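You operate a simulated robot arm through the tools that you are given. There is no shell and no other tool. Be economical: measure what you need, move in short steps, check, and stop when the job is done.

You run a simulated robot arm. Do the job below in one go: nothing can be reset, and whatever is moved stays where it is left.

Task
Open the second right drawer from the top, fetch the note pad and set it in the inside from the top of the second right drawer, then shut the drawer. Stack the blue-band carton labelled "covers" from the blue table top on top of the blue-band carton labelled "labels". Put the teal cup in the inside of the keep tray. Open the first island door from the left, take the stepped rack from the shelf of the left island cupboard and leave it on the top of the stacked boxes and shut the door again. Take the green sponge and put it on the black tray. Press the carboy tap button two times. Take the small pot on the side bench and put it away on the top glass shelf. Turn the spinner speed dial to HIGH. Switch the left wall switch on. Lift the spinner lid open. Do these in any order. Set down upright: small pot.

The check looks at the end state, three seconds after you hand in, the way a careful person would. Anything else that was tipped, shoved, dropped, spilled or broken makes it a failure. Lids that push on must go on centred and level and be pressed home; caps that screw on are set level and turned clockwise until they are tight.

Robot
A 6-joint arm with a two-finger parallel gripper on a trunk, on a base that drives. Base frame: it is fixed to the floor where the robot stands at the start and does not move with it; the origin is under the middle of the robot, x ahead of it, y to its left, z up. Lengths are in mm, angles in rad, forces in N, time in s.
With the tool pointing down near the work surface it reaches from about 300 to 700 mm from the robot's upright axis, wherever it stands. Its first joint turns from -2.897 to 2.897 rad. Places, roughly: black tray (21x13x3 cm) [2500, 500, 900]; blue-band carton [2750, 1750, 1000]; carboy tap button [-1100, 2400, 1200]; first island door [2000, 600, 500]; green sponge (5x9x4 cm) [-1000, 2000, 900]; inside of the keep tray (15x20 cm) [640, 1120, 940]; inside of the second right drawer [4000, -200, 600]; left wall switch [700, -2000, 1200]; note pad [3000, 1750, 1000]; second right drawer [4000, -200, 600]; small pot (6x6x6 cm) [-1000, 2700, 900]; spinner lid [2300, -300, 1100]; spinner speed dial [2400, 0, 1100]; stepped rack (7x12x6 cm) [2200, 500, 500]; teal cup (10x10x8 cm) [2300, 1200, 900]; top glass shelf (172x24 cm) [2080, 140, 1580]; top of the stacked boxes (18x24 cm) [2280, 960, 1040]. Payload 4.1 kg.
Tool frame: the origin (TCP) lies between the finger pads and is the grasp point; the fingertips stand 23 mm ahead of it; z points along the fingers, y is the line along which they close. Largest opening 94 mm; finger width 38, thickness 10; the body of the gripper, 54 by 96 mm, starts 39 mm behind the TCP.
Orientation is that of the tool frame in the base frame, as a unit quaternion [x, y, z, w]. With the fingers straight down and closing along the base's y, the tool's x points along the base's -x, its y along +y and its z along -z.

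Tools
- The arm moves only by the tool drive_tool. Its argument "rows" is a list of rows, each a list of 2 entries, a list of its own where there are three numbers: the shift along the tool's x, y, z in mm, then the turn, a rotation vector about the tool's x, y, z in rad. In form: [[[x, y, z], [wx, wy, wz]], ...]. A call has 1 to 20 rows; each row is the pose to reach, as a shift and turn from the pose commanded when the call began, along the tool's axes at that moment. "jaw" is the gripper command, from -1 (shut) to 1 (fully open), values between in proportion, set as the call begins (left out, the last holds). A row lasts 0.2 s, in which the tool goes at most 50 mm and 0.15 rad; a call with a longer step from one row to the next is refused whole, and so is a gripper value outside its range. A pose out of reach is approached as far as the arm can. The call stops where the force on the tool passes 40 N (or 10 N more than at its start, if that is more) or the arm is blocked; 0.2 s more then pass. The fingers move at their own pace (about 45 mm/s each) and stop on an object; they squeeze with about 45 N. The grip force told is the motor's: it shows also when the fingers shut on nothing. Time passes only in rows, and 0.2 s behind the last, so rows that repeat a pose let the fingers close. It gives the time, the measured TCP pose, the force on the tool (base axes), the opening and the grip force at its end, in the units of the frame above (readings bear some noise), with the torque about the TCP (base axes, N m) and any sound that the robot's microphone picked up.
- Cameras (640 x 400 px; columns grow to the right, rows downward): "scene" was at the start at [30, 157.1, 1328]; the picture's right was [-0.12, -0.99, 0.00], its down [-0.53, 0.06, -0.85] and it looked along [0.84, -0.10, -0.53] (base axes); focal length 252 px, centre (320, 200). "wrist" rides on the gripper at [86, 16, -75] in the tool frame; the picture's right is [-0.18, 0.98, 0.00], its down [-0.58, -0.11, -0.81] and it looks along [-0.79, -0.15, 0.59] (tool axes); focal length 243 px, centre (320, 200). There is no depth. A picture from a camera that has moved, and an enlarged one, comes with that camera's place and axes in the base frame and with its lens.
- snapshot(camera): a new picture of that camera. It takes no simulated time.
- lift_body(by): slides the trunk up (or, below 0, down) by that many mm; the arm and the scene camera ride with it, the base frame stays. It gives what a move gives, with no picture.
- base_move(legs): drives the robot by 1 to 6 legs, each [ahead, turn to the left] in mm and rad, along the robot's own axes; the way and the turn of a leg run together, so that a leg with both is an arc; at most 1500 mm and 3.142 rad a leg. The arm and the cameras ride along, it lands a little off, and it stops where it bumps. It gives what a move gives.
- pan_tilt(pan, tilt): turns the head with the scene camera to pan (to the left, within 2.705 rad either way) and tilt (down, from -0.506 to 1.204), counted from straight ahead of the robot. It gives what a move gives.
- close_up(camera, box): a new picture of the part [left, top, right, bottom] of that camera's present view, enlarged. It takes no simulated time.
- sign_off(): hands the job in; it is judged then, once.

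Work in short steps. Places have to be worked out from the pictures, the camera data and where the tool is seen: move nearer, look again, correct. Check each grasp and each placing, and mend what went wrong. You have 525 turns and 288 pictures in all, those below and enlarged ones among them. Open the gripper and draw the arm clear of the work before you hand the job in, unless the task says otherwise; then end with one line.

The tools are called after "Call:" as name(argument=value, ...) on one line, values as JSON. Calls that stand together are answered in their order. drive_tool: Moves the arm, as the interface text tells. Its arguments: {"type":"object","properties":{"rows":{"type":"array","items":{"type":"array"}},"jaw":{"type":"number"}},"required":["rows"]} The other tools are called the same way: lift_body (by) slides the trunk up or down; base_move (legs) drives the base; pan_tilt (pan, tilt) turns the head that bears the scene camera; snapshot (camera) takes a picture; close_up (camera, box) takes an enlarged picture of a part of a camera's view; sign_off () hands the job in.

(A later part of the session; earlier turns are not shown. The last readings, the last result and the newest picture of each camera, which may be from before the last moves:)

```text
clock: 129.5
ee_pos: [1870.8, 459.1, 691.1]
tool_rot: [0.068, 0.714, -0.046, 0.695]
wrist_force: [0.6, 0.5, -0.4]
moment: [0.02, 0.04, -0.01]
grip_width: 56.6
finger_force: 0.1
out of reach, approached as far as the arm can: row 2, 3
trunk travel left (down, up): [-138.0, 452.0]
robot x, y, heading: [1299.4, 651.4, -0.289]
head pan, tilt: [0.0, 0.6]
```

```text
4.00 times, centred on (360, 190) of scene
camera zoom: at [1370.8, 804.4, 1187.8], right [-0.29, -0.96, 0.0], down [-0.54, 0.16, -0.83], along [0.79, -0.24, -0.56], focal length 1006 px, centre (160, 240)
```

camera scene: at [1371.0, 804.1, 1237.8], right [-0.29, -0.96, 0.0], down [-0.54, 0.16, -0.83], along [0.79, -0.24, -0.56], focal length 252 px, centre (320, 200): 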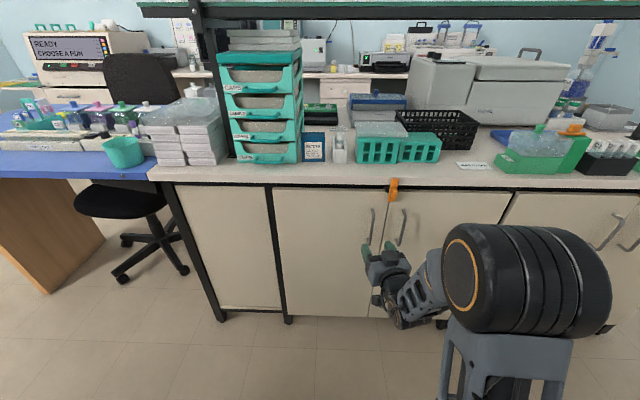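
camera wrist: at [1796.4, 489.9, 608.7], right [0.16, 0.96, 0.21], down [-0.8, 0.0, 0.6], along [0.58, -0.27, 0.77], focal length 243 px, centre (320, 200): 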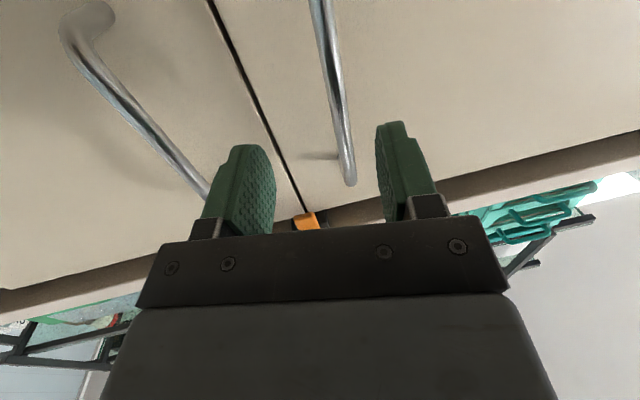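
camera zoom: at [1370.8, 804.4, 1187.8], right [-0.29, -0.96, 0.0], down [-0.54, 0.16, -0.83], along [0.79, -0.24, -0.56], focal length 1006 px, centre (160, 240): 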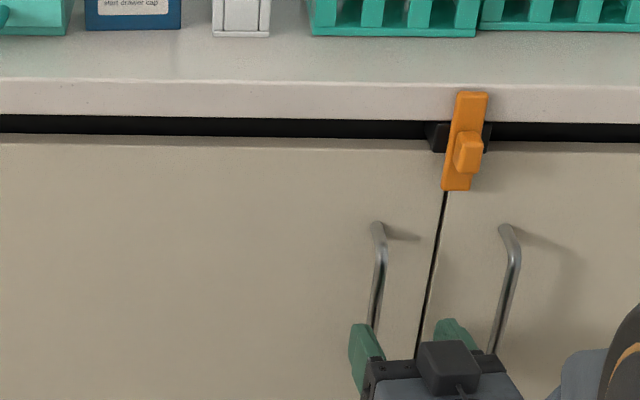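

The handle is between the fingers. Advance 45 mm more and close.

Call:
drive_tool(rows=[[[0, 4, 25], [0, 0, 0]], [[0, 4, 40], [0, 0, 0]]])

Call:
drive_tool(rows=[[[0, 0, 0], [0, 0, 0]], [[0, 0, 0], [0, 0, 0]], [[0, 0, 0], [0, 0, 0]], [[0, 0, 0], [0, 0, 0]]], jaw=-1)

Call:
snapshot(camera="wrist")

```text
clock: 130.1
ee_pos: [1908.9, 446.6, 691.1]
tool_rot: [0.069, 0.714, -0.047, 0.695]
wrist_force: [0.7, 0.6, 0.7]
moment: [0.03, 0.02, 0.0]
grip_width: 56.6
finger_force: 0.0
out of reach, approached as far as the arm can: row 1, 2
trunk travel left (down, up): [-138.0, 452.0]
robot x, y, heading: [1296.4, 655.3, -0.291]
head pan, tilt: [0.0, 0.6]
```

```text
clock: 130.8
ee_pos: [1912.1, 462.8, 692.8]
tool_rot: [0.052, 0.715, -0.04, 0.696]
wrist_force: [-1.8, 45.7, 2.1]
moment: [-0.88, -0.4, 0.38]
grip_width: 10.3
finger_force: 22.7
trunk travel left (down, up): [-138.0, 452.0]
robot x, y, heading: [1295.8, 652.9, -0.275]
head pan, tilt: [0.0, 0.6]
stopped in row 3: the force on the tool passed its limit at 44 N (the readings are from after the stop); the commanded pose is now the measured one
```

```text
219 pictures are left
camera wrist: at [1836.9, 491.3, 608.5], right [0.13, 0.97, 0.2], down [-0.8, -0.01, 0.6], along [0.59, -0.24, 0.77], focal length 243 px, centre (320, 200)
```

wrist: 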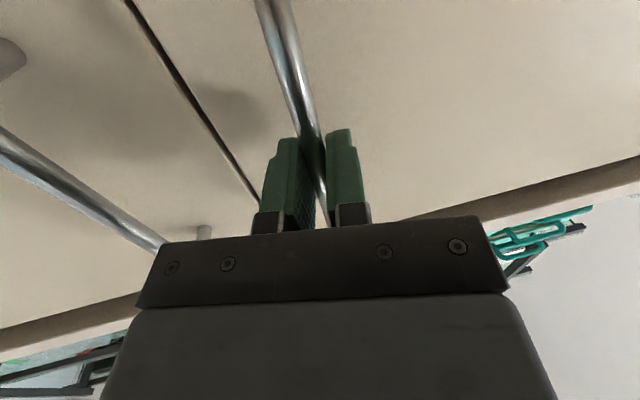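

Gripped the handle (10 mm bar). Pull along the door's arc, first ~0.2 rad.

Call:
drive_tool(rows=[[[0, 5, -15], [-0.01, 0, 0]], [[0, 11, -30], [-0.02, 0, 0]], [[0, 17, -44], [-0.03, 0, 0]], [[0, 24, -58], [-0.04, 0, 0]]])

Call:
close_up(camera="scene", box=[200, 120, 440, 270])

```text
clock: 131.2
ee_pos: [1903.2, 467.6, 691.7]
tool_rot: [0.044, 0.716, -0.037, 0.696]
wrist_force: [10.1, 14.5, -1.2]
moment: [-1.79, 0.65, 0.11]
grip_width: 9.9
finger_force: 45.1
trunk travel left (down, up): [-138.0, 452.0]
robot x, y, heading: [1293.8, 653.9, -0.267]
head pan, tilt: [0.0, 0.6]
stopped in row 2: the force on the tool passed its limit at 57 N (the readings are from after the stop); the commanded pose is now the measured one
```

```text
2.67 times, centred on (320, 195) of scene
camera zoom: at [1368.7, 807.4, 1187.4], right [-0.26, -0.96, 0.0], down [-0.55, 0.15, -0.82], along [0.8, -0.22, -0.57], focal length 671 px, centre (320, 213)
```

zoom: 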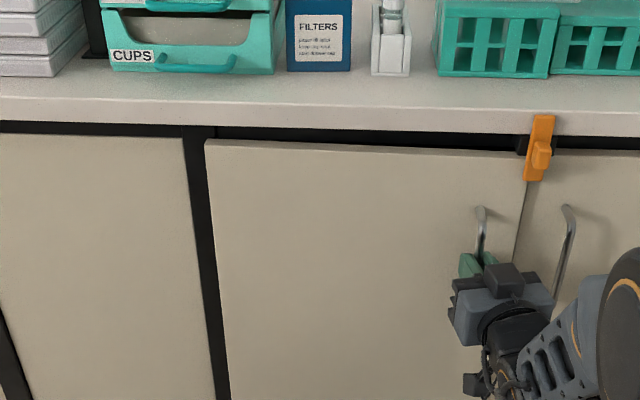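

The door seems to have begun to move. Pull further along.

Call:
drive_tool(rows=[[[0, 2, -8], [0, 0, 0]], [[0, 5, -16], [0, 0, 0]], [[0, 9, -26], [0, 0, 0]], [[0, 14, -38], [-0.02, 0, 0]], [[0, 20, -50], [-0.03, 0, 0]]])

Call:
close_up(camera="scene", box=[200, 120, 440, 270])

```text
clock: 131.6
ee_pos: [1899.5, 469.6, 693.2]
tool_rot: [0.045, 0.715, -0.038, 0.697]
wrist_force: [19.6, -0.2, -8.1]
moment: [-1.39, -0.01, 0.1]
grip_width: 9.6
finger_force: 45.4
trunk travel left (down, up): [-138.0, 452.0]
robot x, y, heading: [1296.2, 652.4, -0.26]
head pan, tilt: [0.0, 0.6]
stopped in row 2: the force on the tool passed its limit at 48 N (the readings are from after the stop); the commanded pose is now the measured one
```

```text
2.67 times, centred on (320, 195) of scene
camera zoom: at [1370.4, 806.0, 1187.4], right [-0.26, -0.96, 0.0], down [-0.55, 0.15, -0.82], along [0.79, -0.22, -0.57], focal length 671 px, centre (320, 213)
```

zoom: 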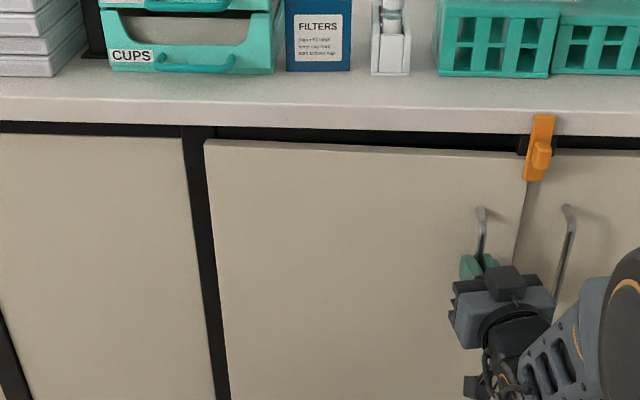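

Check the latch against the door's edge closely.

Call:
close_up(camera="scene", box=[370, 155, 430, 192])

Call:
snapshot(camera="wrist")

```text
10.67 times, centred on (400, 174) of scene
camera zoom: at [1370.4, 806.0, 1187.4], right [-0.26, -0.96, 0.0], down [-0.55, 0.15, -0.82], along [0.79, -0.22, -0.57], focal length 2684 px, centre (-533, 483)
```

zoom: 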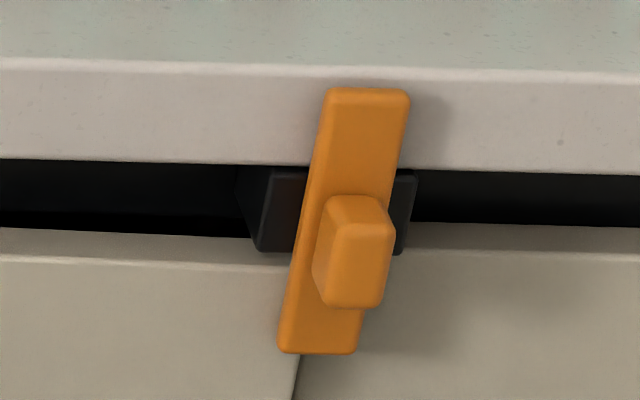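

```text
215 pictures are left
camera wrist: at [1823.8, 495.2, 608.3], right [0.12, 0.97, 0.19], down [-0.8, -0.02, 0.6], along [0.59, -0.22, 0.78], focal length 243 px, centre (320, 200)
```

wrist: 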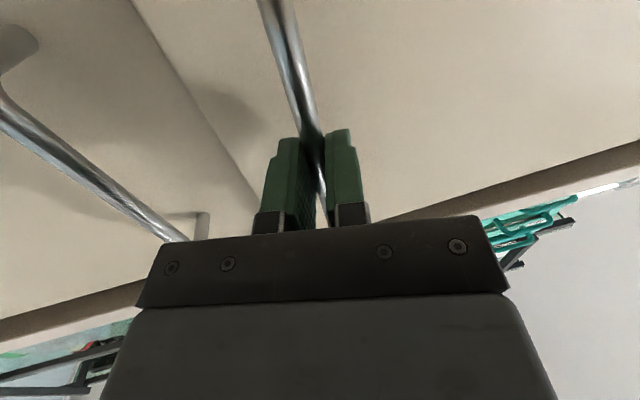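

The door moved only until it met the latch bar: in the vertical position its lower end overlaps the doors, while horizontal it lies above them. So horizontal was the free position; let the handle go and turn the latch back.

Call:
drive_tool(rows=[[[0, 0, 8], [0, 0, 0]], [[0, 0, 15], [0, 0, 0]]])

Call:
drive_tool(rows=[[[0, 0, 0], [0, 0, 0]], [[0, 0, 0], [0, 0, 0]], [[0, 0, -30], [0, 0, 0]], [[0, 0, -70], [0, 0, 0]], [[0, 0, -100], [0, 0, 0]]], jaw=0.2)

Call:
lift_body(by=145)

Call:
close_up(camera="scene", box=[320, 170, 480, 270])

```text
clock: 132.2
ee_pos: [1910.1, 463.6, 692.3]
tool_rot: [0.05, 0.715, -0.039, 0.697]
wrist_force: [-29.9, -10.3, -13.3]
moment: [-1.78, -0.31, -0.15]
grip_width: 9.9
finger_force: 44.6
trunk travel left (down, up): [-138.0, 452.0]
robot x, y, heading: [1293.8, 649.0, -0.268]
head pan, tilt: [0.0, 0.6]
```

```text
clock: 133.4
ee_pos: [1812.7, 477.5, 696.4]
tool_rot: [0.046, 0.713, -0.037, 0.699]
wrist_force: [0.4, -0.5, 0.2]
moment: [0.0, -0.02, -0.01]
grip_width: 56.4
finger_force: 0.0
trunk travel left (down, up): [-138.0, 452.0]
robot x, y, heading: [1295.0, 651.8, -0.272]
head pan, tilt: [0.0, 0.6]
```

```text
clock: 135.1
ee_pos: [1813.4, 478.2, 840.9]
tool_rot: [0.047, 0.713, -0.038, 0.699]
wrist_force: [-0.5, 1.3, -0.2]
moment: [0.02, 0.0, -0.03]
grip_width: 56.4
finger_force: 0.0
trunk travel left (down, up): [-283.0, 307.0]
robot x, y, heading: [1293.7, 649.2, -0.27]
head pan, tilt: [0.0, 0.6]
```

```text
4.00 times, centred on (400, 220) of scene
camera zoom: at [1368.4, 805.9, 1332.7], right [-0.27, -0.96, 0.0], down [-0.54, 0.15, -0.83], along [0.8, -0.22, -0.56], focal length 1006 px, centre (0, 120)
```

zoom: 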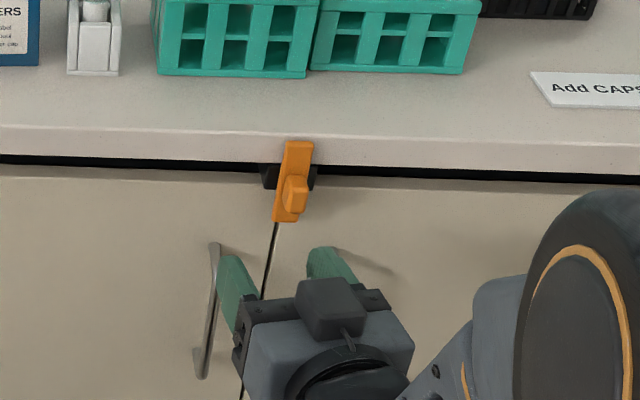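

The door is shut again. Move in front of the knob, pre-rotate the tool +90° and then grip and turn it back.

Call:
drive_tool(rows=[[[0, -25, -10], [0.05, 0, 0]], [[0, -54, -20], [0.11, 0, 0]]])

Call:
drive_tool(rows=[[[0, 0, 0], [0, 0, 0.145]], [[0, 0, 0], [0, 0, 0.29]], [[0, 0, 0], [0, 0, 0.435]], [[0, 0, 0], [0, 0, 0.58]], [[0, 0, 0], [0, 0, 0.725]], [[0, 0, 0], [0, 0, 0.87]], [[0, 0, 0], [0, 0, 1.015]], [[0, 0, 0], [0, 0, 1.16]], [[0, 0, 0], [0, 0, 1.305]], [[0, 0, 0], [0, 0, 1.45]], [[0, 0, 0], [0, 0, 1.55]]])

Call:
snapshot(camera="wrist")

```text
clock: 135.7
ee_pos: [1786.6, 426.7, 841.5]
tool_rot: [0.084, 0.71, -0.076, 0.695]
wrist_force: [0.1, 0.7, 0.3]
moment: [-0.03, -0.01, -0.02]
grip_width: 56.6
finger_force: 0.1
trunk travel left (down, up): [-283.0, 307.0]
robot x, y, heading: [1295.3, 654.6, -0.27]
head pan, tilt: [0.0, 0.6]
```

```text
clock: 138.1
ee_pos: [1787.7, 425.5, 842.3]
tool_rot: [0.558, 0.448, 0.432, 0.549]
wrist_force: [0.7, 0.3, 0.0]
moment: [0.0, 0.0, 0.0]
grip_width: 56.4
finger_force: 0.1
trunk travel left (down, up): [-283.0, 307.0]
robot x, y, heading: [1290.9, 651.1, -0.269]
head pan, tilt: [0.0, 0.6]
```

```text
213 pictures are left
camera wrist: at [1734.4, 527.8, 858.8], right [-0.02, -0.18, 0.98], down [-0.92, -0.38, -0.09], along [0.39, -0.91, -0.15], focal length 243 px, centre (320, 200)
```

wrist: 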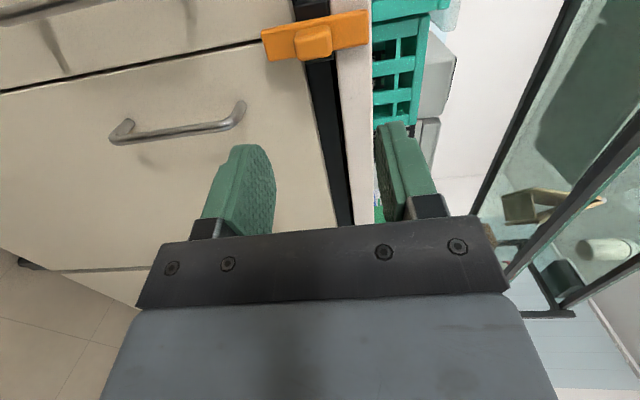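

Line up with the earlier gripping pose and advance.

Call:
drive_tool(rows=[[[8, -2, 20], [0, 0, 0]], [[16, -4, 50], [0, 0, 0]], [[16, -4, 80], [0, 0, 0]], [[16, -4, 100], [0, 0, 0]]])

Call:
snapshot(camera="wrist")

```text
clock: 139.1
ee_pos: [1886.8, 418.1, 833.1]
tool_rot: [0.557, 0.449, 0.433, 0.548]
wrist_force: [0.8, -0.1, 0.0]
moment: [0.01, -0.01, -0.02]
grip_width: 56.5
finger_force: 0.0
trunk travel left (down, up): [-283.0, 307.0]
robot x, y, heading: [1296.0, 649.9, -0.266]
head pan, tilt: [0.0, 0.6]
```

```text
212 pictures are left
camera wrist: at [1833.4, 520.1, 851.6], right [-0.02, -0.17, 0.98], down [-0.92, -0.39, -0.08], along [0.4, -0.9, -0.15], focal length 243 px, centre (320, 200)
```

wrist: 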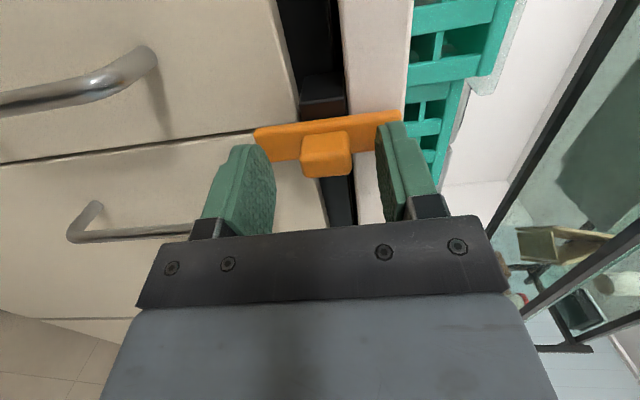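

Knob between the fingers. Close, then turn back −90°.

Call:
drive_tool(rows=[[[0, 0, 2], [0, 0, 0]], [[0, 0, 2], [0, 0, 0]], [[0, 0, 2], [0, 0, 0]], [[0, 0, 2], [0, 0, 0]]], jaw=-1)

Call:
drive_tool(rows=[[[0, 0, 0], [0, 0, -0.13]], [[0, 0, 0], [0, 0, -0.26]], [[0, 0, 0], [0, 0, -0.39]], [[0, 0, 0], [0, 0, -0.52]], [[0, 0, 0], [0, 0, -0.65]], [[0, 0, 0], [0, 0, -0.78]], [[0, 0, 0], [0, 0, -0.91]], [[0, 0, 0], [0, 0, -1.04]], [[0, 0, 0], [0, 0, -1.17]], [[0, 0, 0], [0, 0, -1.3]], [[0, 0, 0], [0, 0, -1.43]], [[0, 0, 0], [0, 0, -1.56]]])

Call:
snapshot(camera="wrist")

```text
clock: 140.1
ee_pos: [1889.8, 418.2, 837.0]
tool_rot: [0.555, 0.449, 0.434, 0.55]
wrist_force: [5.5, -0.8, 13.5]
moment: [-0.3, -1.01, 0.11]
grip_width: 26.4
finger_force: 45.8
trunk travel left (down, up): [-283.0, 307.0]
robot x, y, heading: [1296.5, 653.4, -0.264]
head pan, tilt: [0.0, 0.6]
```

```text
clock: 142.7
ee_pos: [1889.0, 418.6, 835.3]
tool_rot: [0.078, 0.711, -0.078, 0.694]
wrist_force: [9.3, -1.4, 19.7]
moment: [0.3, 0.64, -0.68]
grip_width: 27.6
finger_force: 44.9
trunk travel left (down, up): [-283.0, 307.0]
robot x, y, heading: [1296.0, 651.8, -0.271]
head pan, tilt: [0.0, 0.6]
```

```text
211 pictures are left
camera wrist: at [1817.0, 451.4, 750.7], right [0.22, 0.96, 0.18], down [-0.8, 0.07, 0.6], along [0.56, -0.28, 0.78], focal length 243 px, centre (320, 200)
```

wrist: 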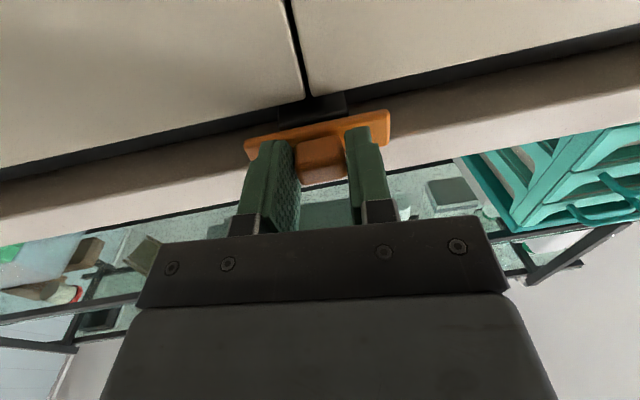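

Horizontal again. Release, retreat, and go back to the handle.

Call:
drive_tool(rows=[[[0, 0, 0], [0, 0, 0]], [[0, 0, 0], [0, 0, 0]], [[0, 0, -30], [0, 0, 0]], [[0, 0, -70], [0, 0, 0]], [[0, 20, -105], [-0.04, 0, 0]], [[0, 42, -105], [-0.08, 0, 0]]], jaw=0.2)

Call:
lift_body(by=-145)

Call:
snapshot(camera="wrist")

```text
clock: 144.1
ee_pos: [1797.3, 484.2, 837.6]
tool_rot: [0.054, 0.713, -0.047, 0.697]
wrist_force: [-0.2, 0.0, 0.0]
moment: [-0.01, 0.01, -0.01]
grip_width: 56.4
finger_force: 0.1
trunk travel left (down, up): [-283.0, 307.0]
robot x, y, heading: [1297.1, 652.3, -0.271]
head pan, tilt: [0.0, 0.6]
```

```text
clock: 145.8
ee_pos: [1797.8, 483.5, 692.0]
tool_rot: [0.054, 0.714, -0.047, 0.696]
wrist_force: [0.0, 0.5, -0.4]
moment: [0.0, -0.04, -0.01]
grip_width: 56.6
finger_force: 0.1
trunk travel left (down, up): [-138.0, 452.0]
robot x, y, heading: [1296.5, 650.7, -0.273]
head pan, tilt: [0.0, 0.6]
```

```text
210 pictures are left
camera wrist: at [1724.4, 512.7, 608.4], right [0.15, 0.97, 0.19], down [-0.8, 0.0, 0.6], along [0.58, -0.24, 0.78], focal length 243 px, centre (320, 200)
```

wrist: 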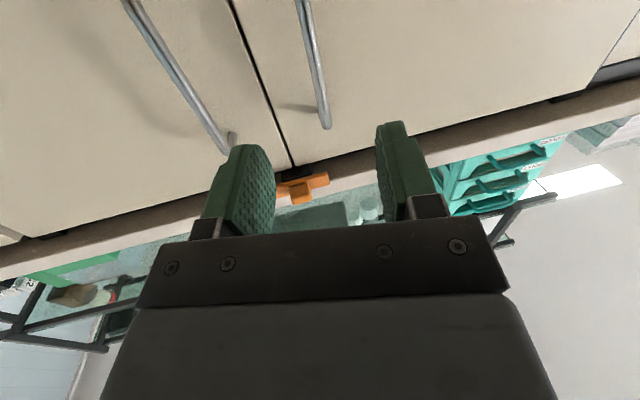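

Advance onto the handle and close.

Call:
drive_tool(rows=[[[0, -8, 40], [0, 0, 0]], [[0, -8, 80], [0, 0, 0]], [[0, -8, 112], [0, 0, 0]]])

Call:
drive_tool(rows=[[[0, 0, 0], [0, 0, 0]], [[0, 0, 0], [0, 0, 0]], [[0, 0, 0], [0, 0, 0]], [[0, 0, 0], [0, 0, 0]]], jaw=-1)

Call:
drive_tool(rows=[[[0, 2, -10], [0, 0, 0]], [[0, 5, -20], [0, 0, 0]], [[0, 9, -32], [0, 0, 0]], [[0, 14, -44], [-0.02, 0, 0]], [[0, 20, -56], [-0.03, 0, 0]]])

Call:
snapshot(camera="scene")

```text
clock: 146.7
ee_pos: [1908.7, 460.2, 691.8]
tool_rot: [0.055, 0.713, -0.048, 0.697]
wrist_force: [-0.1, 0.4, 0.1]
moment: [-0.03, 0.02, 0.04]
grip_width: 56.3
finger_force: 0.0
trunk travel left (down, up): [-138.0, 452.0]
robot x, y, heading: [1292.1, 653.2, -0.274]
head pan, tilt: [0.0, 0.6]
```

```text
clock: 147.7
ee_pos: [1909.5, 464.3, 691.8]
tool_rot: [0.051, 0.714, -0.047, 0.697]
wrist_force: [3.0, 25.6, -1.0]
moment: [-0.57, -0.21, 0.32]
grip_width: 9.5
finger_force: 45.7
trunk travel left (down, up): [-138.0, 452.0]
robot x, y, heading: [1291.8, 651.2, -0.265]
head pan, tilt: [0.0, 0.6]
```

```text
clock: 148.2
ee_pos: [1896.0, 470.5, 691.9]
tool_rot: [0.047, 0.714, -0.043, 0.698]
wrist_force: [6.2, 8.8, 0.8]
moment: [-0.21, 0.69, 0.15]
grip_width: 9.4
finger_force: 45.0
trunk travel left (down, up): [-138.0, 452.0]
robot x, y, heading: [1293.9, 650.6, -0.256]
head pan, tilt: [0.0, 0.6]
stopped in row 2: the force on the tool passed its limit at 41 N (the readings are from after the stop); the commanded pose is now the measured one
```

```text
209 pictures are left
camera scene: at [1367.9, 807.3, 1187.6], right [-0.26, -0.97, 0.0], down [-0.55, 0.15, -0.82], along [0.8, -0.21, -0.57], focal length 252 px, centre (320, 200)
```

scene: 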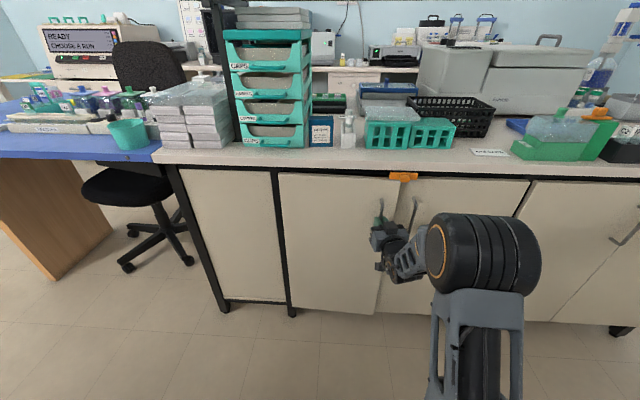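

Similar position, but the residual force is lower now. Keep pulling, slower.

Call:
drive_tool(rows=[[[0, 1, -4], [0, 0, 0]], [[0, 2, -8], [0, 0, 0]], [[0, 4, -12], [0, 0, 0]], [[0, 5, -16], [0, 0, 0]], [[0, 7, -20], [0, 0, 0]], [[0, 9, -24], [0, 0, 0]], [[0, 11, -28], [0, 0, 0]], [[0, 13, -32], [0, 0, 0]]])

Call:
close_up(camera="scene", box=[340, 155, 440, 218])

```text
clock: 150.0
ee_pos: [1866.2, 488.3, 691.5]
tool_rot: [0.042, 0.715, -0.039, 0.696]
wrist_force: [6.0, 9.3, -2.8]
moment: [-0.07, -0.27, 0.21]
grip_width: 9.7
finger_force: 45.3
trunk travel left (down, up): [-138.0, 452.0]
robot x, y, heading: [1299.3, 654.5, -0.26]
head pan, tilt: [0.0, 0.6]
stopped in row 8: the force on the tool passed its limit at 41 N (the readings are from after the stop); the commanded pose is now the measured one
```

```text
6.35 times, centred on (390, 186) of scene
camera zoom: at [1367.4, 807.8, 1187.6], right [-0.25, -0.97, 0.0], down [-0.55, 0.14, -0.82], along [0.8, -0.21, -0.57], focal length 1598 px, centre (-124, 286)
```

zoom: 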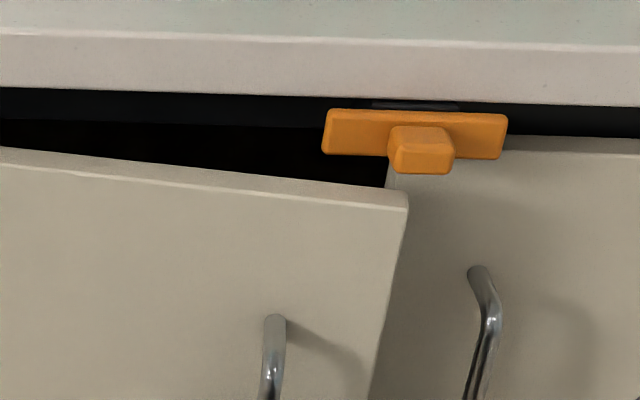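

The door is opening freely now. Continue along the arc slowly.

Call:
drive_tool(rows=[[[0, 3, -6], [0, 0, 0]], [[0, 6, -12], [0, 0, 0]], [[0, 10, -18], [0, 0, 0]], [[0, 14, -25], [0, 0, 0]], [[0, 18, -31], [0, 0, 0]], [[0, 22, -37], [-0.01, 0, 0]], [[0, 27, -44], [-0.02, 0, 0]], [[0, 32, -51], [-0.03, 0, 0]], [[0, 37, -57], [-0.04, 0, 0]], [[0, 42, -63], [-0.05, 0, 0]], [[0, 47, -69], [-0.06, 0, 0]], [[0, 52, -75], [-0.07, 0, 0]], [[0, 57, -80], [-0.08, 0, 0]], [[0, 63, -86], [-0.09, 0, 0]]])

Call:
snapshot(camera="scene")

```text
clock: 150.9
ee_pos: [1849.1, 501.2, 691.2]
tool_rot: [0.037, 0.717, -0.033, 0.695]
wrist_force: [6.9, 8.6, -7.4]
moment: [-0.03, -0.5, 0.19]
grip_width: 9.8
finger_force: 45.0
out of reach, approached as far as the arm can: row 4
trunk travel left (down, up): [-138.0, 452.0]
robot x, y, heading: [1296.3, 654.2, -0.25]
head pan, tilt: [0.0, 0.6]
stopped in row 4: the force on the tool passed its limit at 42 N (the readings are from after the stop); the commanded pose is now the measured one
```

```text
207 pictures are left
camera scene: at [1367.4, 808.0, 1187.7], right [-0.25, -0.97, 0.0], down [-0.55, 0.14, -0.82], along [0.8, -0.21, -0.57], focal length 252 px, centre (320, 200)
```

scene: 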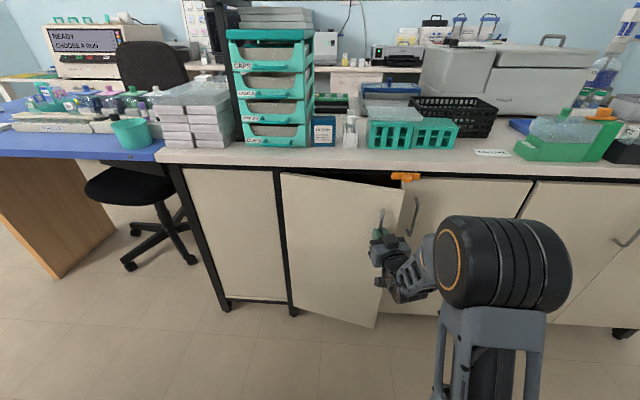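

Hinge damping makes fast pulls trip the limit; pull with smaller rows.

Call:
drive_tool(rows=[[[0, 2, -4], [0, 0, 0]], [[0, 5, -7], [-0.01, 0, 0]], [[0, 7, -11], [-0.01, 0, 0]], [[0, 10, -14], [-0.02, 0, 0]], [[0, 12, -18], [-0.02, 0, 0]], [[0, 15, -21], [-0.03, 0, 0]], [[0, 17, -25], [-0.03, 0, 0]], [[0, 20, -28], [-0.04, 0, 0]], [[0, 22, -32], [-0.04, 0, 0]], [[0, 25, -35], [-0.05, 0, 0]], [[0, 28, -38], [-0.05, 0, 0]], [[0, 31, -41], [-0.06, 0, 0]], [[0, 34, -44], [-0.06, 0, 0]], [[0, 36, -47], [-0.07, 0, 0]], [[0, 39, -50], [-0.07, 0, 0]], [[0, 42, -53], [-0.08, 0, 0]], [[0, 45, -56], [-0.08, 0, 0]], [[0, 48, -60], [-0.09, 0, 0]], [[0, 50, -62], [-0.09, 0, 0]], [[0, 53, -65], [-0.1, 0, 0]]])

```text
clock: 154.8
ee_pos: [1790.5, 557.6, 692.9]
tool_rot: [0.005, 0.722, 0.003, 0.692]
wrist_force: [8.5, 6.9, -11.8]
moment: [-1.27, -0.22, 0.21]
grip_width: 9.7
finger_force: 44.6
trunk travel left (down, up): [-138.0, 452.0]
robot x, y, heading: [1298.6, 651.1, -0.254]
head pan, tilt: [0.0, 0.6]
stopped in row 19: the force on the tool passed its limit at 40 N (the readings are from after the stop); the commanded pose is now the measured one
```

Door at about 0.5 rad. Continue.

Call:
drive_tool(rows=[[[0, 3, -3], [0, 0, 0]], [[0, 7, -5], [-0.01, 0, 0]], [[0, 11, -8], [-0.02, 0, 0]], [[0, 15, -10], [-0.03, 0, 0]], [[0, 19, -13], [-0.04, 0, 0]], [[0, 23, -15], [-0.05, 0, 0]], [[0, 27, -18], [-0.06, 0, 0]], [[0, 31, -20], [-0.07, 0, 0]], [[0, 35, -23], [-0.08, 0, 0]], [[0, 39, -25], [-0.08, 0, 0]], [[0, 43, -27], [-0.09, 0, 0]], [[0, 47, -29], [-0.1, 0, 0]], [[0, 51, -31], [-0.1, 0, 0]], [[0, 55, -33], [-0.11, 0, 0]], [[0, 59, -35], [-0.12, 0, 0]], [[0, 63, -37], [-0.13, 0, 0]], [[0, 68, -40], [-0.14, 0, 0]], [[0, 73, -42], [-0.15, 0, 0]], [[0, 78, -44], [-0.16, 0, 0]], [[0, 83, -46], [-0.17, 0, 0]]])

Call:
snapshot(camera="scene")

```text
clock: 156.4
ee_pos: [1776.2, 576.1, 694.0]
tool_rot: [-0.007, 0.723, 0.019, 0.69]
wrist_force: [-13.3, -8.3, -2.7]
moment: [-1.77, -0.65, -0.05]
grip_width: 9.8
finger_force: 44.7
out of reach, approached as far as the arm can: row 6, 7, 8
trunk travel left (down, up): [-138.0, 452.0]
robot x, y, heading: [1298.2, 651.2, -0.259]
head pan, tilt: [0.0, 0.6]
stopped in row 8: the force on the tool passed its limit at 42 N (the readings are from after the stop); the commanded pose is now the measured one
```

```text
206 pictures are left
camera scene: at [1366.4, 806.9, 1188.4], right [-0.26, -0.97, 0.0], down [-0.55, 0.15, -0.83], along [0.8, -0.21, -0.56], focal length 252 px, centre (320, 200)
```

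scene: 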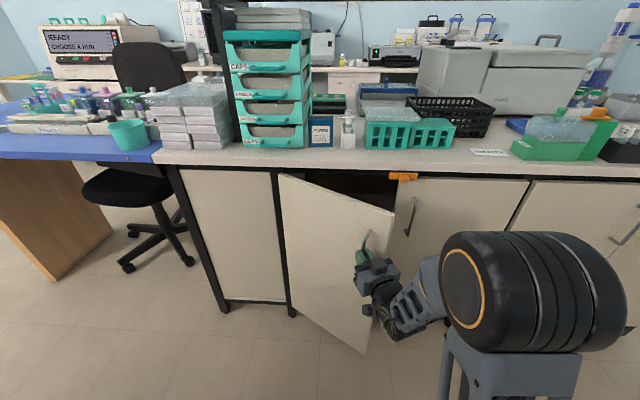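

Door ~0.6 rad open. Release the handle, move right around the door's free edge, and push it further open from inside.

Call:
drive_tool(rows=[[[0, 0, 0], [0, 0, 0]], [[0, 0, 0], [0, 0, 0]], [[0, -2, -15], [0, 0, 0]], [[0, -4, -30], [0, 0, 0]], [[0, -10, -45], [0, 0, 0]]], jaw=0)

Call:
drive_tool(rows=[[[0, -40, 0], [0.09, 0, 0]], [[0, -80, -10], [0.18, 0, 0]], [[0, -120, -20], [0.27, 0, 0]], [[0, -160, -30], [0.36, 0, 0]]], jaw=-1)

Call:
snapshot(camera="scene")

Call:
snapshot(camera="wrist")

```text
clock: 157.7
ee_pos: [1769.9, 555.4, 691.7]
tool_rot: [-0.007, 0.723, 0.02, 0.691]
wrist_force: [0.2, -0.3, -0.3]
moment: [-0.02, 0.0, 0.0]
grip_width: 47.0
finger_force: 0.2
out of reach, approached as far as the arm can: row 3, 4, 5
trunk travel left (down, up): [-138.0, 452.0]
robot x, y, heading: [1295.2, 652.4, -0.259]
head pan, tilt: [0.0, 0.6]
```

```text
clock: 158.7
ee_pos: [1747.7, 393.5, 689.3]
tool_rot: [0.116, 0.715, -0.109, 0.681]
wrist_force: [0.0, -0.5, 0.3]
moment: [-0.01, -0.02, -0.03]
grip_width: 0.0
finger_force: 42.3
trunk travel left (down, up): [-138.0, 452.0]
robot x, y, heading: [1295.2, 649.9, -0.257]
head pan, tilt: [0.0, 0.6]
```

```text
205 pictures are left
camera scene: at [1367.2, 807.6, 1187.7], right [-0.26, -0.97, 0.0], down [-0.55, 0.14, -0.83], along [0.8, -0.21, -0.56], focal length 252 px, centre (320, 200)
```

scene: 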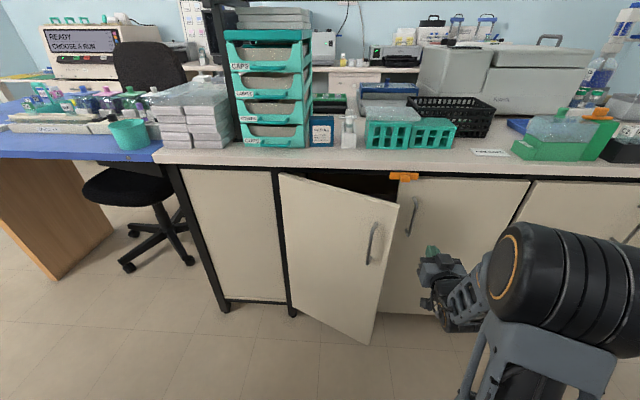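

```text
204 pictures are left
camera wrist: at [1676.6, 435.5, 607.2], right [0.32, 0.93, 0.19], down [-0.77, 0.14, 0.62], along [0.55, -0.34, 0.76], focal length 243 px, centre (320, 200)
```

wrist: 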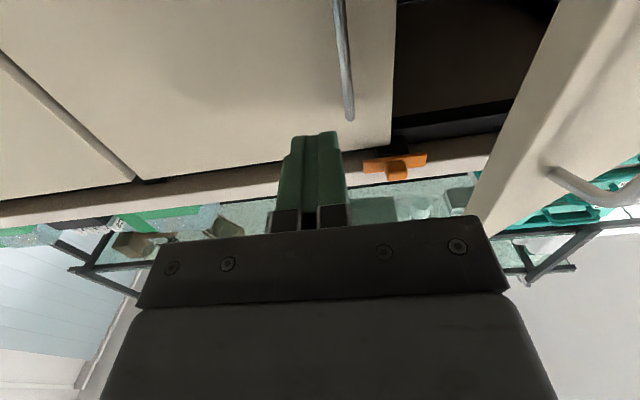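

Advance 55 mm so the hand spans the door's edge, then swing left with the base.

Call:
drive_tool(rows=[[[0, 0, 25], [0, 0, 0]], [[0, 0, 55], [0, 0, 0]]])

Call:
base_move(legs=[[0, 0.35]])

Call:
snapshot(camera="scene")

```text
clock: 159.2
ee_pos: [1798.5, 377.8, 691.0]
tool_rot: [0.117, 0.715, -0.109, 0.681]
wrist_force: [0.4, 0.2, 0.2]
moment: [0.01, 0.02, 0.01]
grip_width: 0.0
finger_force: 42.3
trunk travel left (down, up): [-138.0, 452.0]
robot x, y, heading: [1296.3, 651.1, -0.26]
head pan, tilt: [0.0, 0.6]
```

```text
clock: 160.4
ee_pos: [1835.5, 459.2, 690.2]
tool_rot: [0.065, 0.722, -0.058, 0.687]
wrist_force: [-2.4, -2.6, 1.9]
moment: [-0.07, -0.04, 0.06]
grip_width: 0.2
finger_force: 42.3
trunk travel left (down, up): [-138.0, 452.0]
robot x, y, heading: [1294.5, 648.5, -0.092]
head pan, tilt: [0.0, 0.6]
stopped in leg 1: the force on the tool passed its limit at 82 N (the readings are from after the stop); the commanded pose is now the measured one
```

```text
203 pictures are left
camera scene: at [1340.4, 816.7, 1187.8], right [-0.09, -1.0, 0.0], down [-0.56, 0.05, -0.83], along [0.82, -0.08, -0.56], focal length 252 px, centre (320, 200)
```

scene: 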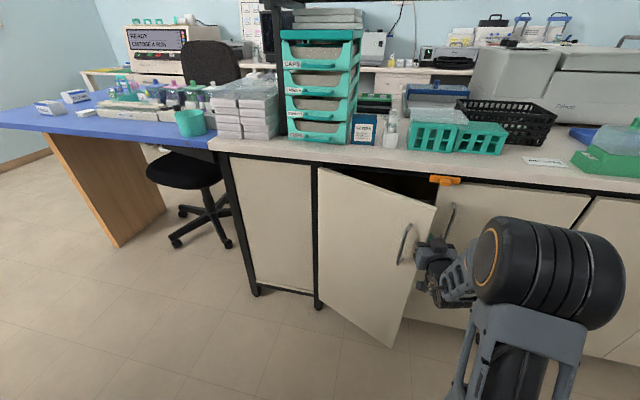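

The hand touches the door's edge. Push left slowly with the arm.

Call:
drive_tool(rows=[[[0, 4, 0], [0, 0, 0]], [[0, 8, 0], [-0.01, 0, 0]], [[0, 12, 0], [-0.02, 0, 0]], [[0, 16, 0], [-0.03, 0, 0]], [[0, 20, 0], [-0.04, 0, 0]], [[0, 24, 0], [-0.05, 0, 0]], [[0, 28, 0], [-0.06, 0, 0]], [[0, 32, 0], [-0.06, 0, 0]], [[0, 36, 0], [-0.07, 0, 0]], [[0, 40, 0], [-0.08, 0, 0]], [[0, 44, 0], [-0.09, 0, 0]], [[0, 48, 0], [-0.09, 0, 0]], [[0, 52, 0], [-0.1, 0, 0]], [[0, 56, 0], [-0.11, 0, 0]], [[0, 60, 0], [-0.11, 0, 0]], [[0, 64, 0], [-0.12, 0, 0]], [[0, 68, 0], [-0.13, 0, 0]], [[0, 72, 0], [-0.14, 0, 0]], [[0, 76, 0], [-0.15, 0, 0]], [[0, 80, 0], [-0.15, 0, 0]]])

Call:
snapshot(camera="scene")

```text
clock: 161.0
ee_pos: [1834.3, 458.9, 689.5]
tool_rot: [0.069, 0.722, -0.06, 0.686]
wrist_force: [-9.6, -10.1, 1.2]
moment: [-0.41, -0.21, 0.45]
grip_width: 0.0
finger_force: 42.0
trunk travel left (down, up): [-138.0, 452.0]
robot x, y, heading: [1296.1, 653.0, -0.1]
head pan, tilt: [0.0, 0.6]
stopped in row 2: the force on the tool passed its limit at 45 N (the readings are from after the stop); the commanded pose is now the measured one
```

```text
202 pictures are left
camera scene: at [1340.8, 815.8, 1188.0], right [-0.1, -0.99, 0.0], down [-0.56, 0.06, -0.83], along [0.82, -0.08, -0.56], focal length 252 px, centre (320, 200)
```

scene: 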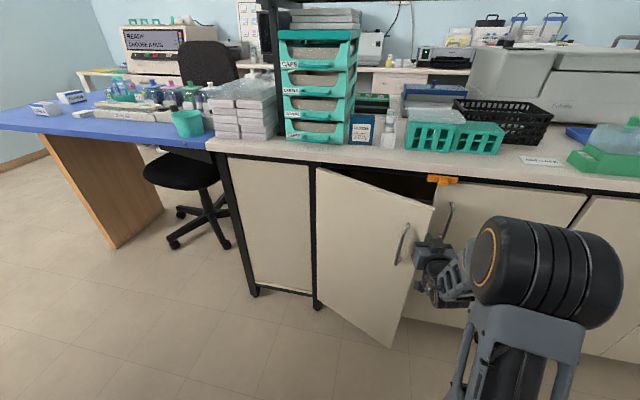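

Look at the contact from the wrist camera.

Call:
snapshot(camera="wrist")

Call:
close_up(camera="scene", box=[380, 170, 500, 245])

```text
201 pictures are left
camera wrist: at [1758.3, 491.9, 607.1], right [0.19, 0.96, 0.19], down [-0.78, 0.03, 0.62], along [0.59, -0.27, 0.76], focal length 243 px, centre (320, 200)
```

wrist: 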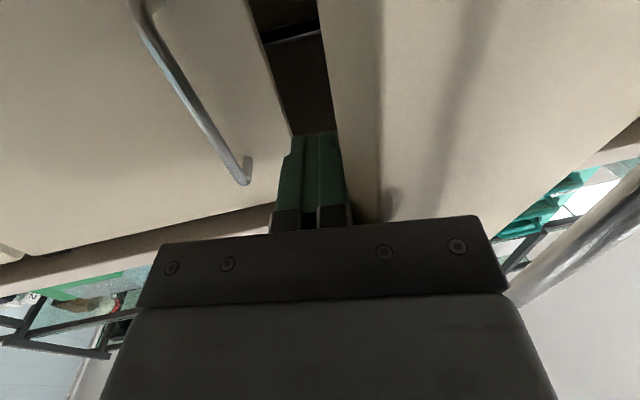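

```text
5.33 times, centred on (440, 208) of scene
camera zoom: at [1340.8, 815.8, 1188.0], right [-0.1, -0.99, 0.0], down [-0.56, 0.06, -0.83], along [0.82, -0.08, -0.56], focal length 1342 px, centre (-320, 160)
```

zoom: 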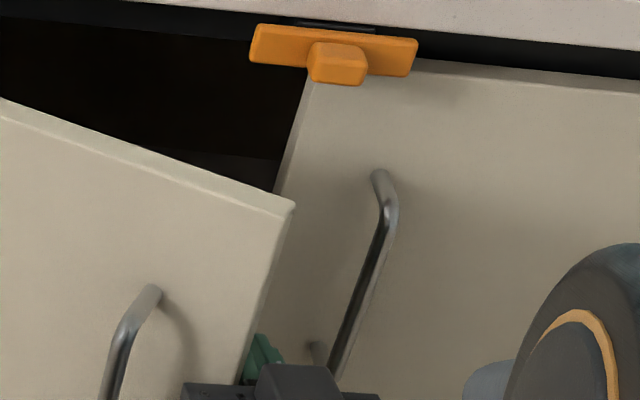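

The gripper body is against the door's front. Better: come from above with the tool pointing down, hook the fingers behind the door's top edge and pull. Retreat and reorient.

Call:
drive_tool(rows=[[[0, -10, -20], [0, 0, 0]], [[0, -20, -50], [0, 0, 0]], [[0, -20, -90], [0, 0, 0]], [[0, -20, -120], [0, 0, 0]]])

Call:
drive_tool(rows=[[[-20, 0, 0], [0, 0.14, 0]], [[-40, 0, 0], [0, 0.28, 0]], [[-60, 0, 0], [0, 0.42, 0]], [[-80, 0, 0], [0, 0.56, 0]], [[-90, 0, 0], [0, 0.7, 0]], [[-100, 0, 0], [0, 0.84, 0]], [[-100, 0, 0], [0, 0.98, 0]], [[-100, 0, 0], [0, 1.12, 0]], [[-100, 0, 0], [0, 1.26, 0]], [[-100, 0, 0], [0, 1.4, 0]], [[-100, 0, 0], [0, 1.54, 0]]])

Call:
lift_body(by=100)

Call:
snapshot(camera="scene")

```text
clock: 162.0
ee_pos: [1724.7, 451.0, 693.7]
tool_rot: [0.067, 0.723, -0.059, 0.685]
wrist_force: [0.0, 0.1, 0.8]
moment: [-0.02, 0.02, 0.0]
grip_width: 0.0
finger_force: 42.3
out of reach, approached as far as the arm can: row 4
trunk travel left (down, up): [-138.0, 452.0]
robot x, y, heading: [1294.7, 650.9, -0.099]
head pan, tilt: [0.0, 0.6]
```

```text
clock: 164.4
ee_pos: [1731.7, 450.8, 794.4]
tool_rot: [0.089, 0.996, 0.004, -0.012]
wrist_force: [-0.9, 0.4, -0.8]
moment: [-0.03, -0.03, -0.01]
grip_width: 0.1
finger_force: 42.8
trunk travel left (down, up): [-138.0, 452.0]
robot x, y, heading: [1296.0, 655.0, -0.104]
head pan, tilt: [0.0, 0.6]
```

```text
clock: 165.7
ee_pos: [1730.6, 451.4, 894.6]
tool_rot: [0.09, 0.996, 0.004, -0.011]
wrist_force: [-0.2, 0.1, 0.5]
moment: [0.0, 0.01, -0.04]
grip_width: 0.1
finger_force: 42.5
trunk travel left (down, up): [-238.0, 352.0]
robot x, y, heading: [1294.6, 652.7, -0.102]
head pan, tilt: [0.0, 0.6]
```

```text
199 pictures are left
camera scene: at [1341.3, 816.6, 1287.7], right [-0.1, -1.0, 0.0], down [-0.56, 0.06, -0.83], along [0.82, -0.08, -0.56], focal length 252 px, centre (320, 200)
```

scene: 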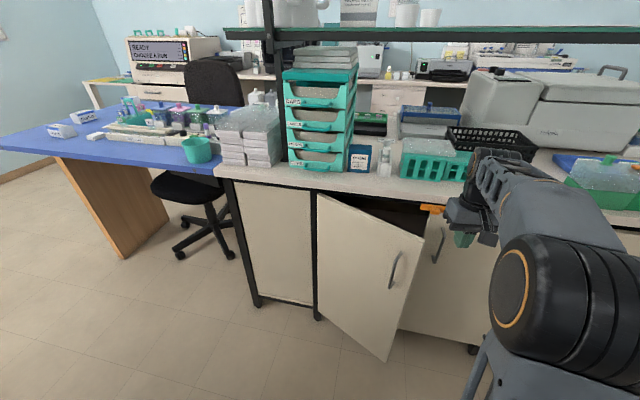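

Door edge is near (1795,496). Move over the inner side of the door at safe height, then look.

Call:
drive_tool(rows=[[[-40, 20, 0], [0, 0, 0]], [[-80, 40, 0], [0, 0, 0]], [[-121, 62, 0], [0, 0, 0]]])

Call:
snapshot(camera="wrist")

Call:
close_up(camera="scene", box=[340, 140, 500, 240])

```text
clock: 166.5
ee_pos: [1860.9, 489.3, 888.7]
tool_rot: [0.091, 0.996, 0.005, -0.011]
wrist_force: [-0.1, -0.3, -0.8]
moment: [0.0, -0.02, -0.01]
grip_width: 0.0
finger_force: 42.5
trunk travel left (down, up): [-238.0, 352.0]
robot x, y, heading: [1295.3, 655.0, -0.103]
head pan, tilt: [0.0, 0.6]
```

```text
198 pictures are left
camera wrist: at [1779.2, 519.9, 965.3], right [0.36, 0.93, 0.0], down [0.57, -0.22, 0.79], along [0.74, -0.28, -0.61], focal length 243 px, centre (320, 200)
```

wrist: 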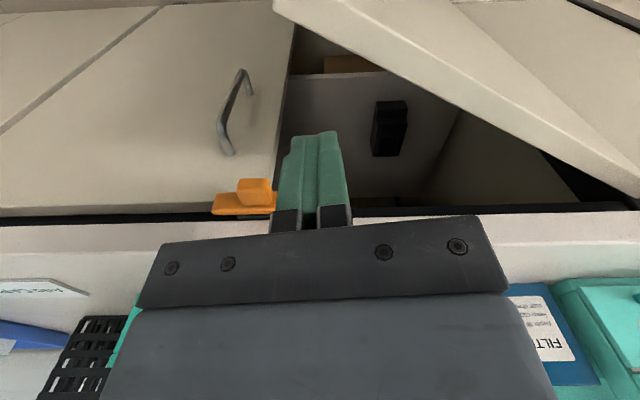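

```text
4.00 times, centred on (420, 190) of scene
camera zoom: at [1340.9, 816.6, 1287.8], right [-0.1, -1.0, 0.0], down [-0.56, 0.06, -0.83], along [0.82, -0.08, -0.56], focal length 1006 px, centre (-80, 240)
```

zoom: 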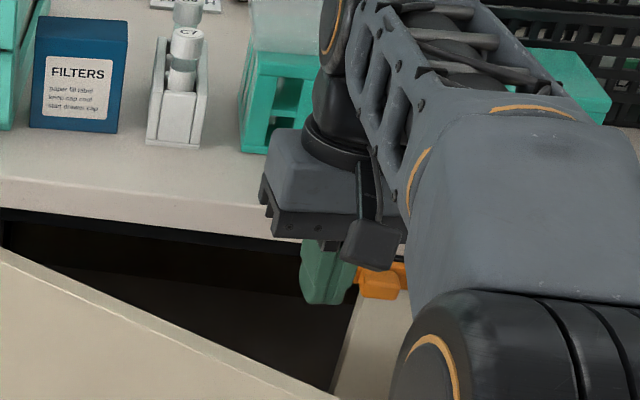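

Descend carefully behind the door top, 10 mm nearer to me for counter clearance.

Call:
drive_tool(rows=[[[8, 0, 20], [0, 0, 0]], [[8, 0, 40], [0, 0, 0]], [[8, 0, 55], [0, 0, 0]], [[8, 0, 70], [0, 0, 0]]])

Call:
snapshot(camera="wrist")

```text
clock: 167.5
ee_pos: [1849.1, 491.0, 821.3]
tool_rot: [0.091, 0.996, 0.005, -0.011]
wrist_force: [0.6, 0.4, -0.2]
moment: [0.0, 0.01, -0.01]
grip_width: 0.1
finger_force: 42.8
trunk travel left (down, up): [-238.0, 352.0]
robot x, y, heading: [1296.4, 650.8, -0.098]
head pan, tilt: [0.0, 0.6]
```

```text
196 pictures are left
camera wrist: at [1767.4, 522.4, 898.6], right [0.36, 0.93, 0.0], down [0.57, -0.22, 0.79], along [0.74, -0.28, -0.61], focal length 243 px, centre (320, 200)
```

wrist: 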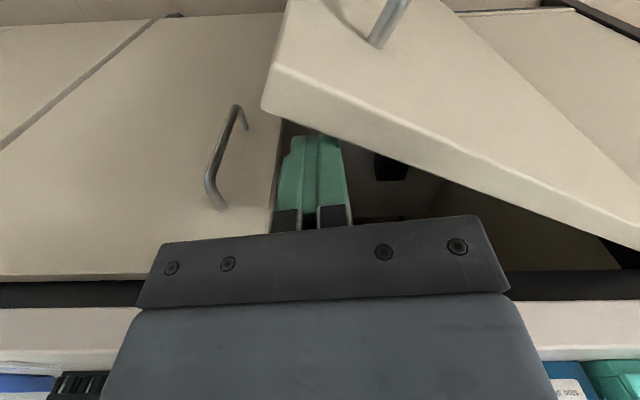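

Fingers are behind the door top. Pull along the door's arc slowly.

Call:
drive_tool(rows=[[[5, 3, 0], [0, 0, 0]], [[10, 6, 0], [0, 0, 0]], [[15, 9, 0], [0, 0, 0]], [[20, 12, 0], [0, 0, 0]], [[25, 14, 0], [0, 0, 0]], [[30, 17, 0], [0, 0, 0]], [[35, 20, 0], [0, 0, 0]], [[40, 23, 0], [0, 0, 0]], [[44, 26, 0], [0, 0, 0]], [[48, 29, 0], [0, 0, 0]], [[52, 32, 0], [0, 0, 0]], [[56, 35, 0], [0, 0, 0]], [[60, 38, 0], [0, 0, 0]], [[64, 41, 0], [0, 0, 0]], [[68, 44, 0], [0, 0, 0]], [[71, 47, 0], [0, 0, 0]], [[74, 50, 0], [0, 0, 0]], [[77, 53, 0], [0, 0, 0]], [[80, 55, 0], [0, 0, 0]], [[82, 57, 0], [0, 0, 0]]])

Call:
drive_tool(rows=[[[4, 4, 0], [0, 0, 0]], [[8, 8, 0], [0, 0, 0]], [[12, 13, 0], [0, 0, 0]], [[16, 18, 0], [0, 0, 0]], [[20, 22, 0], [0, 0, 0]], [[24, 27, 0], [0, 0, 0]], [[28, 32, 0], [0, 0, 0]], [[32, 36, 0], [0, 0, 0]], [[35, 41, 0], [0, 0, 0]], [[39, 46, 0], [0, 0, 0]], [[42, 51, 0], [0, 0, 0]], [[46, 56, 0], [0, 0, 0]], [[49, 61, 0], [0, 0, 0]], [[52, 66, 0], [0, 0, 0]], [[55, 71, 0], [0, 0, 0]], [[59, 77, 0], [0, 0, 0]]])

Call:
drive_tool(rows=[[[2, 5, 0], [0, 0, 0]], [[5, 10, 0], [0, 0, 0]], [[7, 16, 0], [0, 0, 0]], [[10, 21, 0], [0, 0, 0]], [[12, 26, 0], [0, 0, 0]], [[15, 32, 0], [0, 0, 0]], [[17, 37, 0], [0, 0, 0]], [[20, 43, 0], [0, 0, 0]], [[22, 49, 0], [0, 0, 0]], [[24, 55, 0], [0, 0, 0]], [[26, 61, 0], [0, 0, 0]], [[28, 67, 0], [0, 0, 0]], [[30, 73, 0], [0, 0, 0]], [[32, 79, 0], [0, 0, 0]], [[34, 85, 0], [0, 0, 0]], [[34, 90, 0], [0, 0, 0]]])

Call:
snapshot(camera="scene")

```text
clock: 171.7
ee_pos: [1781.5, 562.9, 823.4]
tool_rot: [0.089, 0.996, 0.004, -0.011]
wrist_force: [-0.6, 0.3, 0.1]
moment: [0.01, 0.0, -0.02]
grip_width: 0.0
finger_force: 42.6
trunk travel left (down, up): [-238.0, 352.0]
robot x, y, heading: [1293.8, 652.8, -0.102]
head pan, tilt: [0.0, 0.6]
```

```text
clock: 175.1
ee_pos: [1736.2, 649.6, 827.1]
tool_rot: [0.09, 0.996, 0.005, -0.011]
wrist_force: [0.6, -0.6, -0.4]
moment: [-0.01, -0.01, 0.02]
grip_width: 0.1
finger_force: 42.6
trunk travel left (down, up): [-238.0, 352.0]
robot x, y, heading: [1296.0, 649.3, -0.095]
head pan, tilt: [0.0, 0.6]
```

```text
clock: 178.5
ee_pos: [1720.6, 744.9, 827.1]
tool_rot: [0.089, 0.996, 0.005, -0.01]
wrist_force: [0.9, 0.0, 0.3]
moment: [0.0, 0.0, -0.01]
grip_width: 0.0
finger_force: 42.5
trunk travel left (down, up): [-238.0, 352.0]
robot x, y, heading: [1296.8, 649.7, -0.103]
head pan, tilt: [0.0, 0.6]
```

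```text
195 pictures are left
camera scene: at [1341.3, 816.7, 1287.8], right [-0.1, -1.0, 0.0], down [-0.56, 0.06, -0.83], along [0.82, -0.08, -0.56], focal length 252 px, centre (320, 200)
```

scene: 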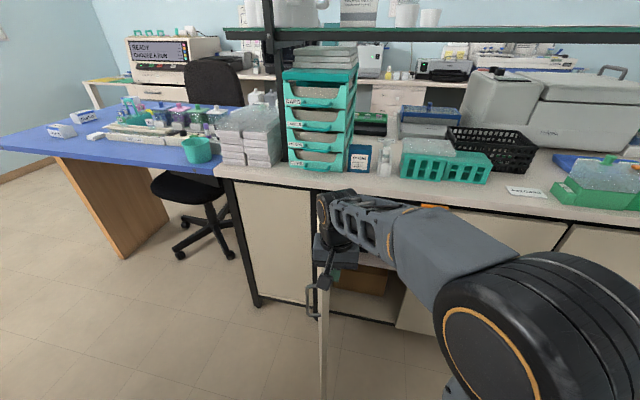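

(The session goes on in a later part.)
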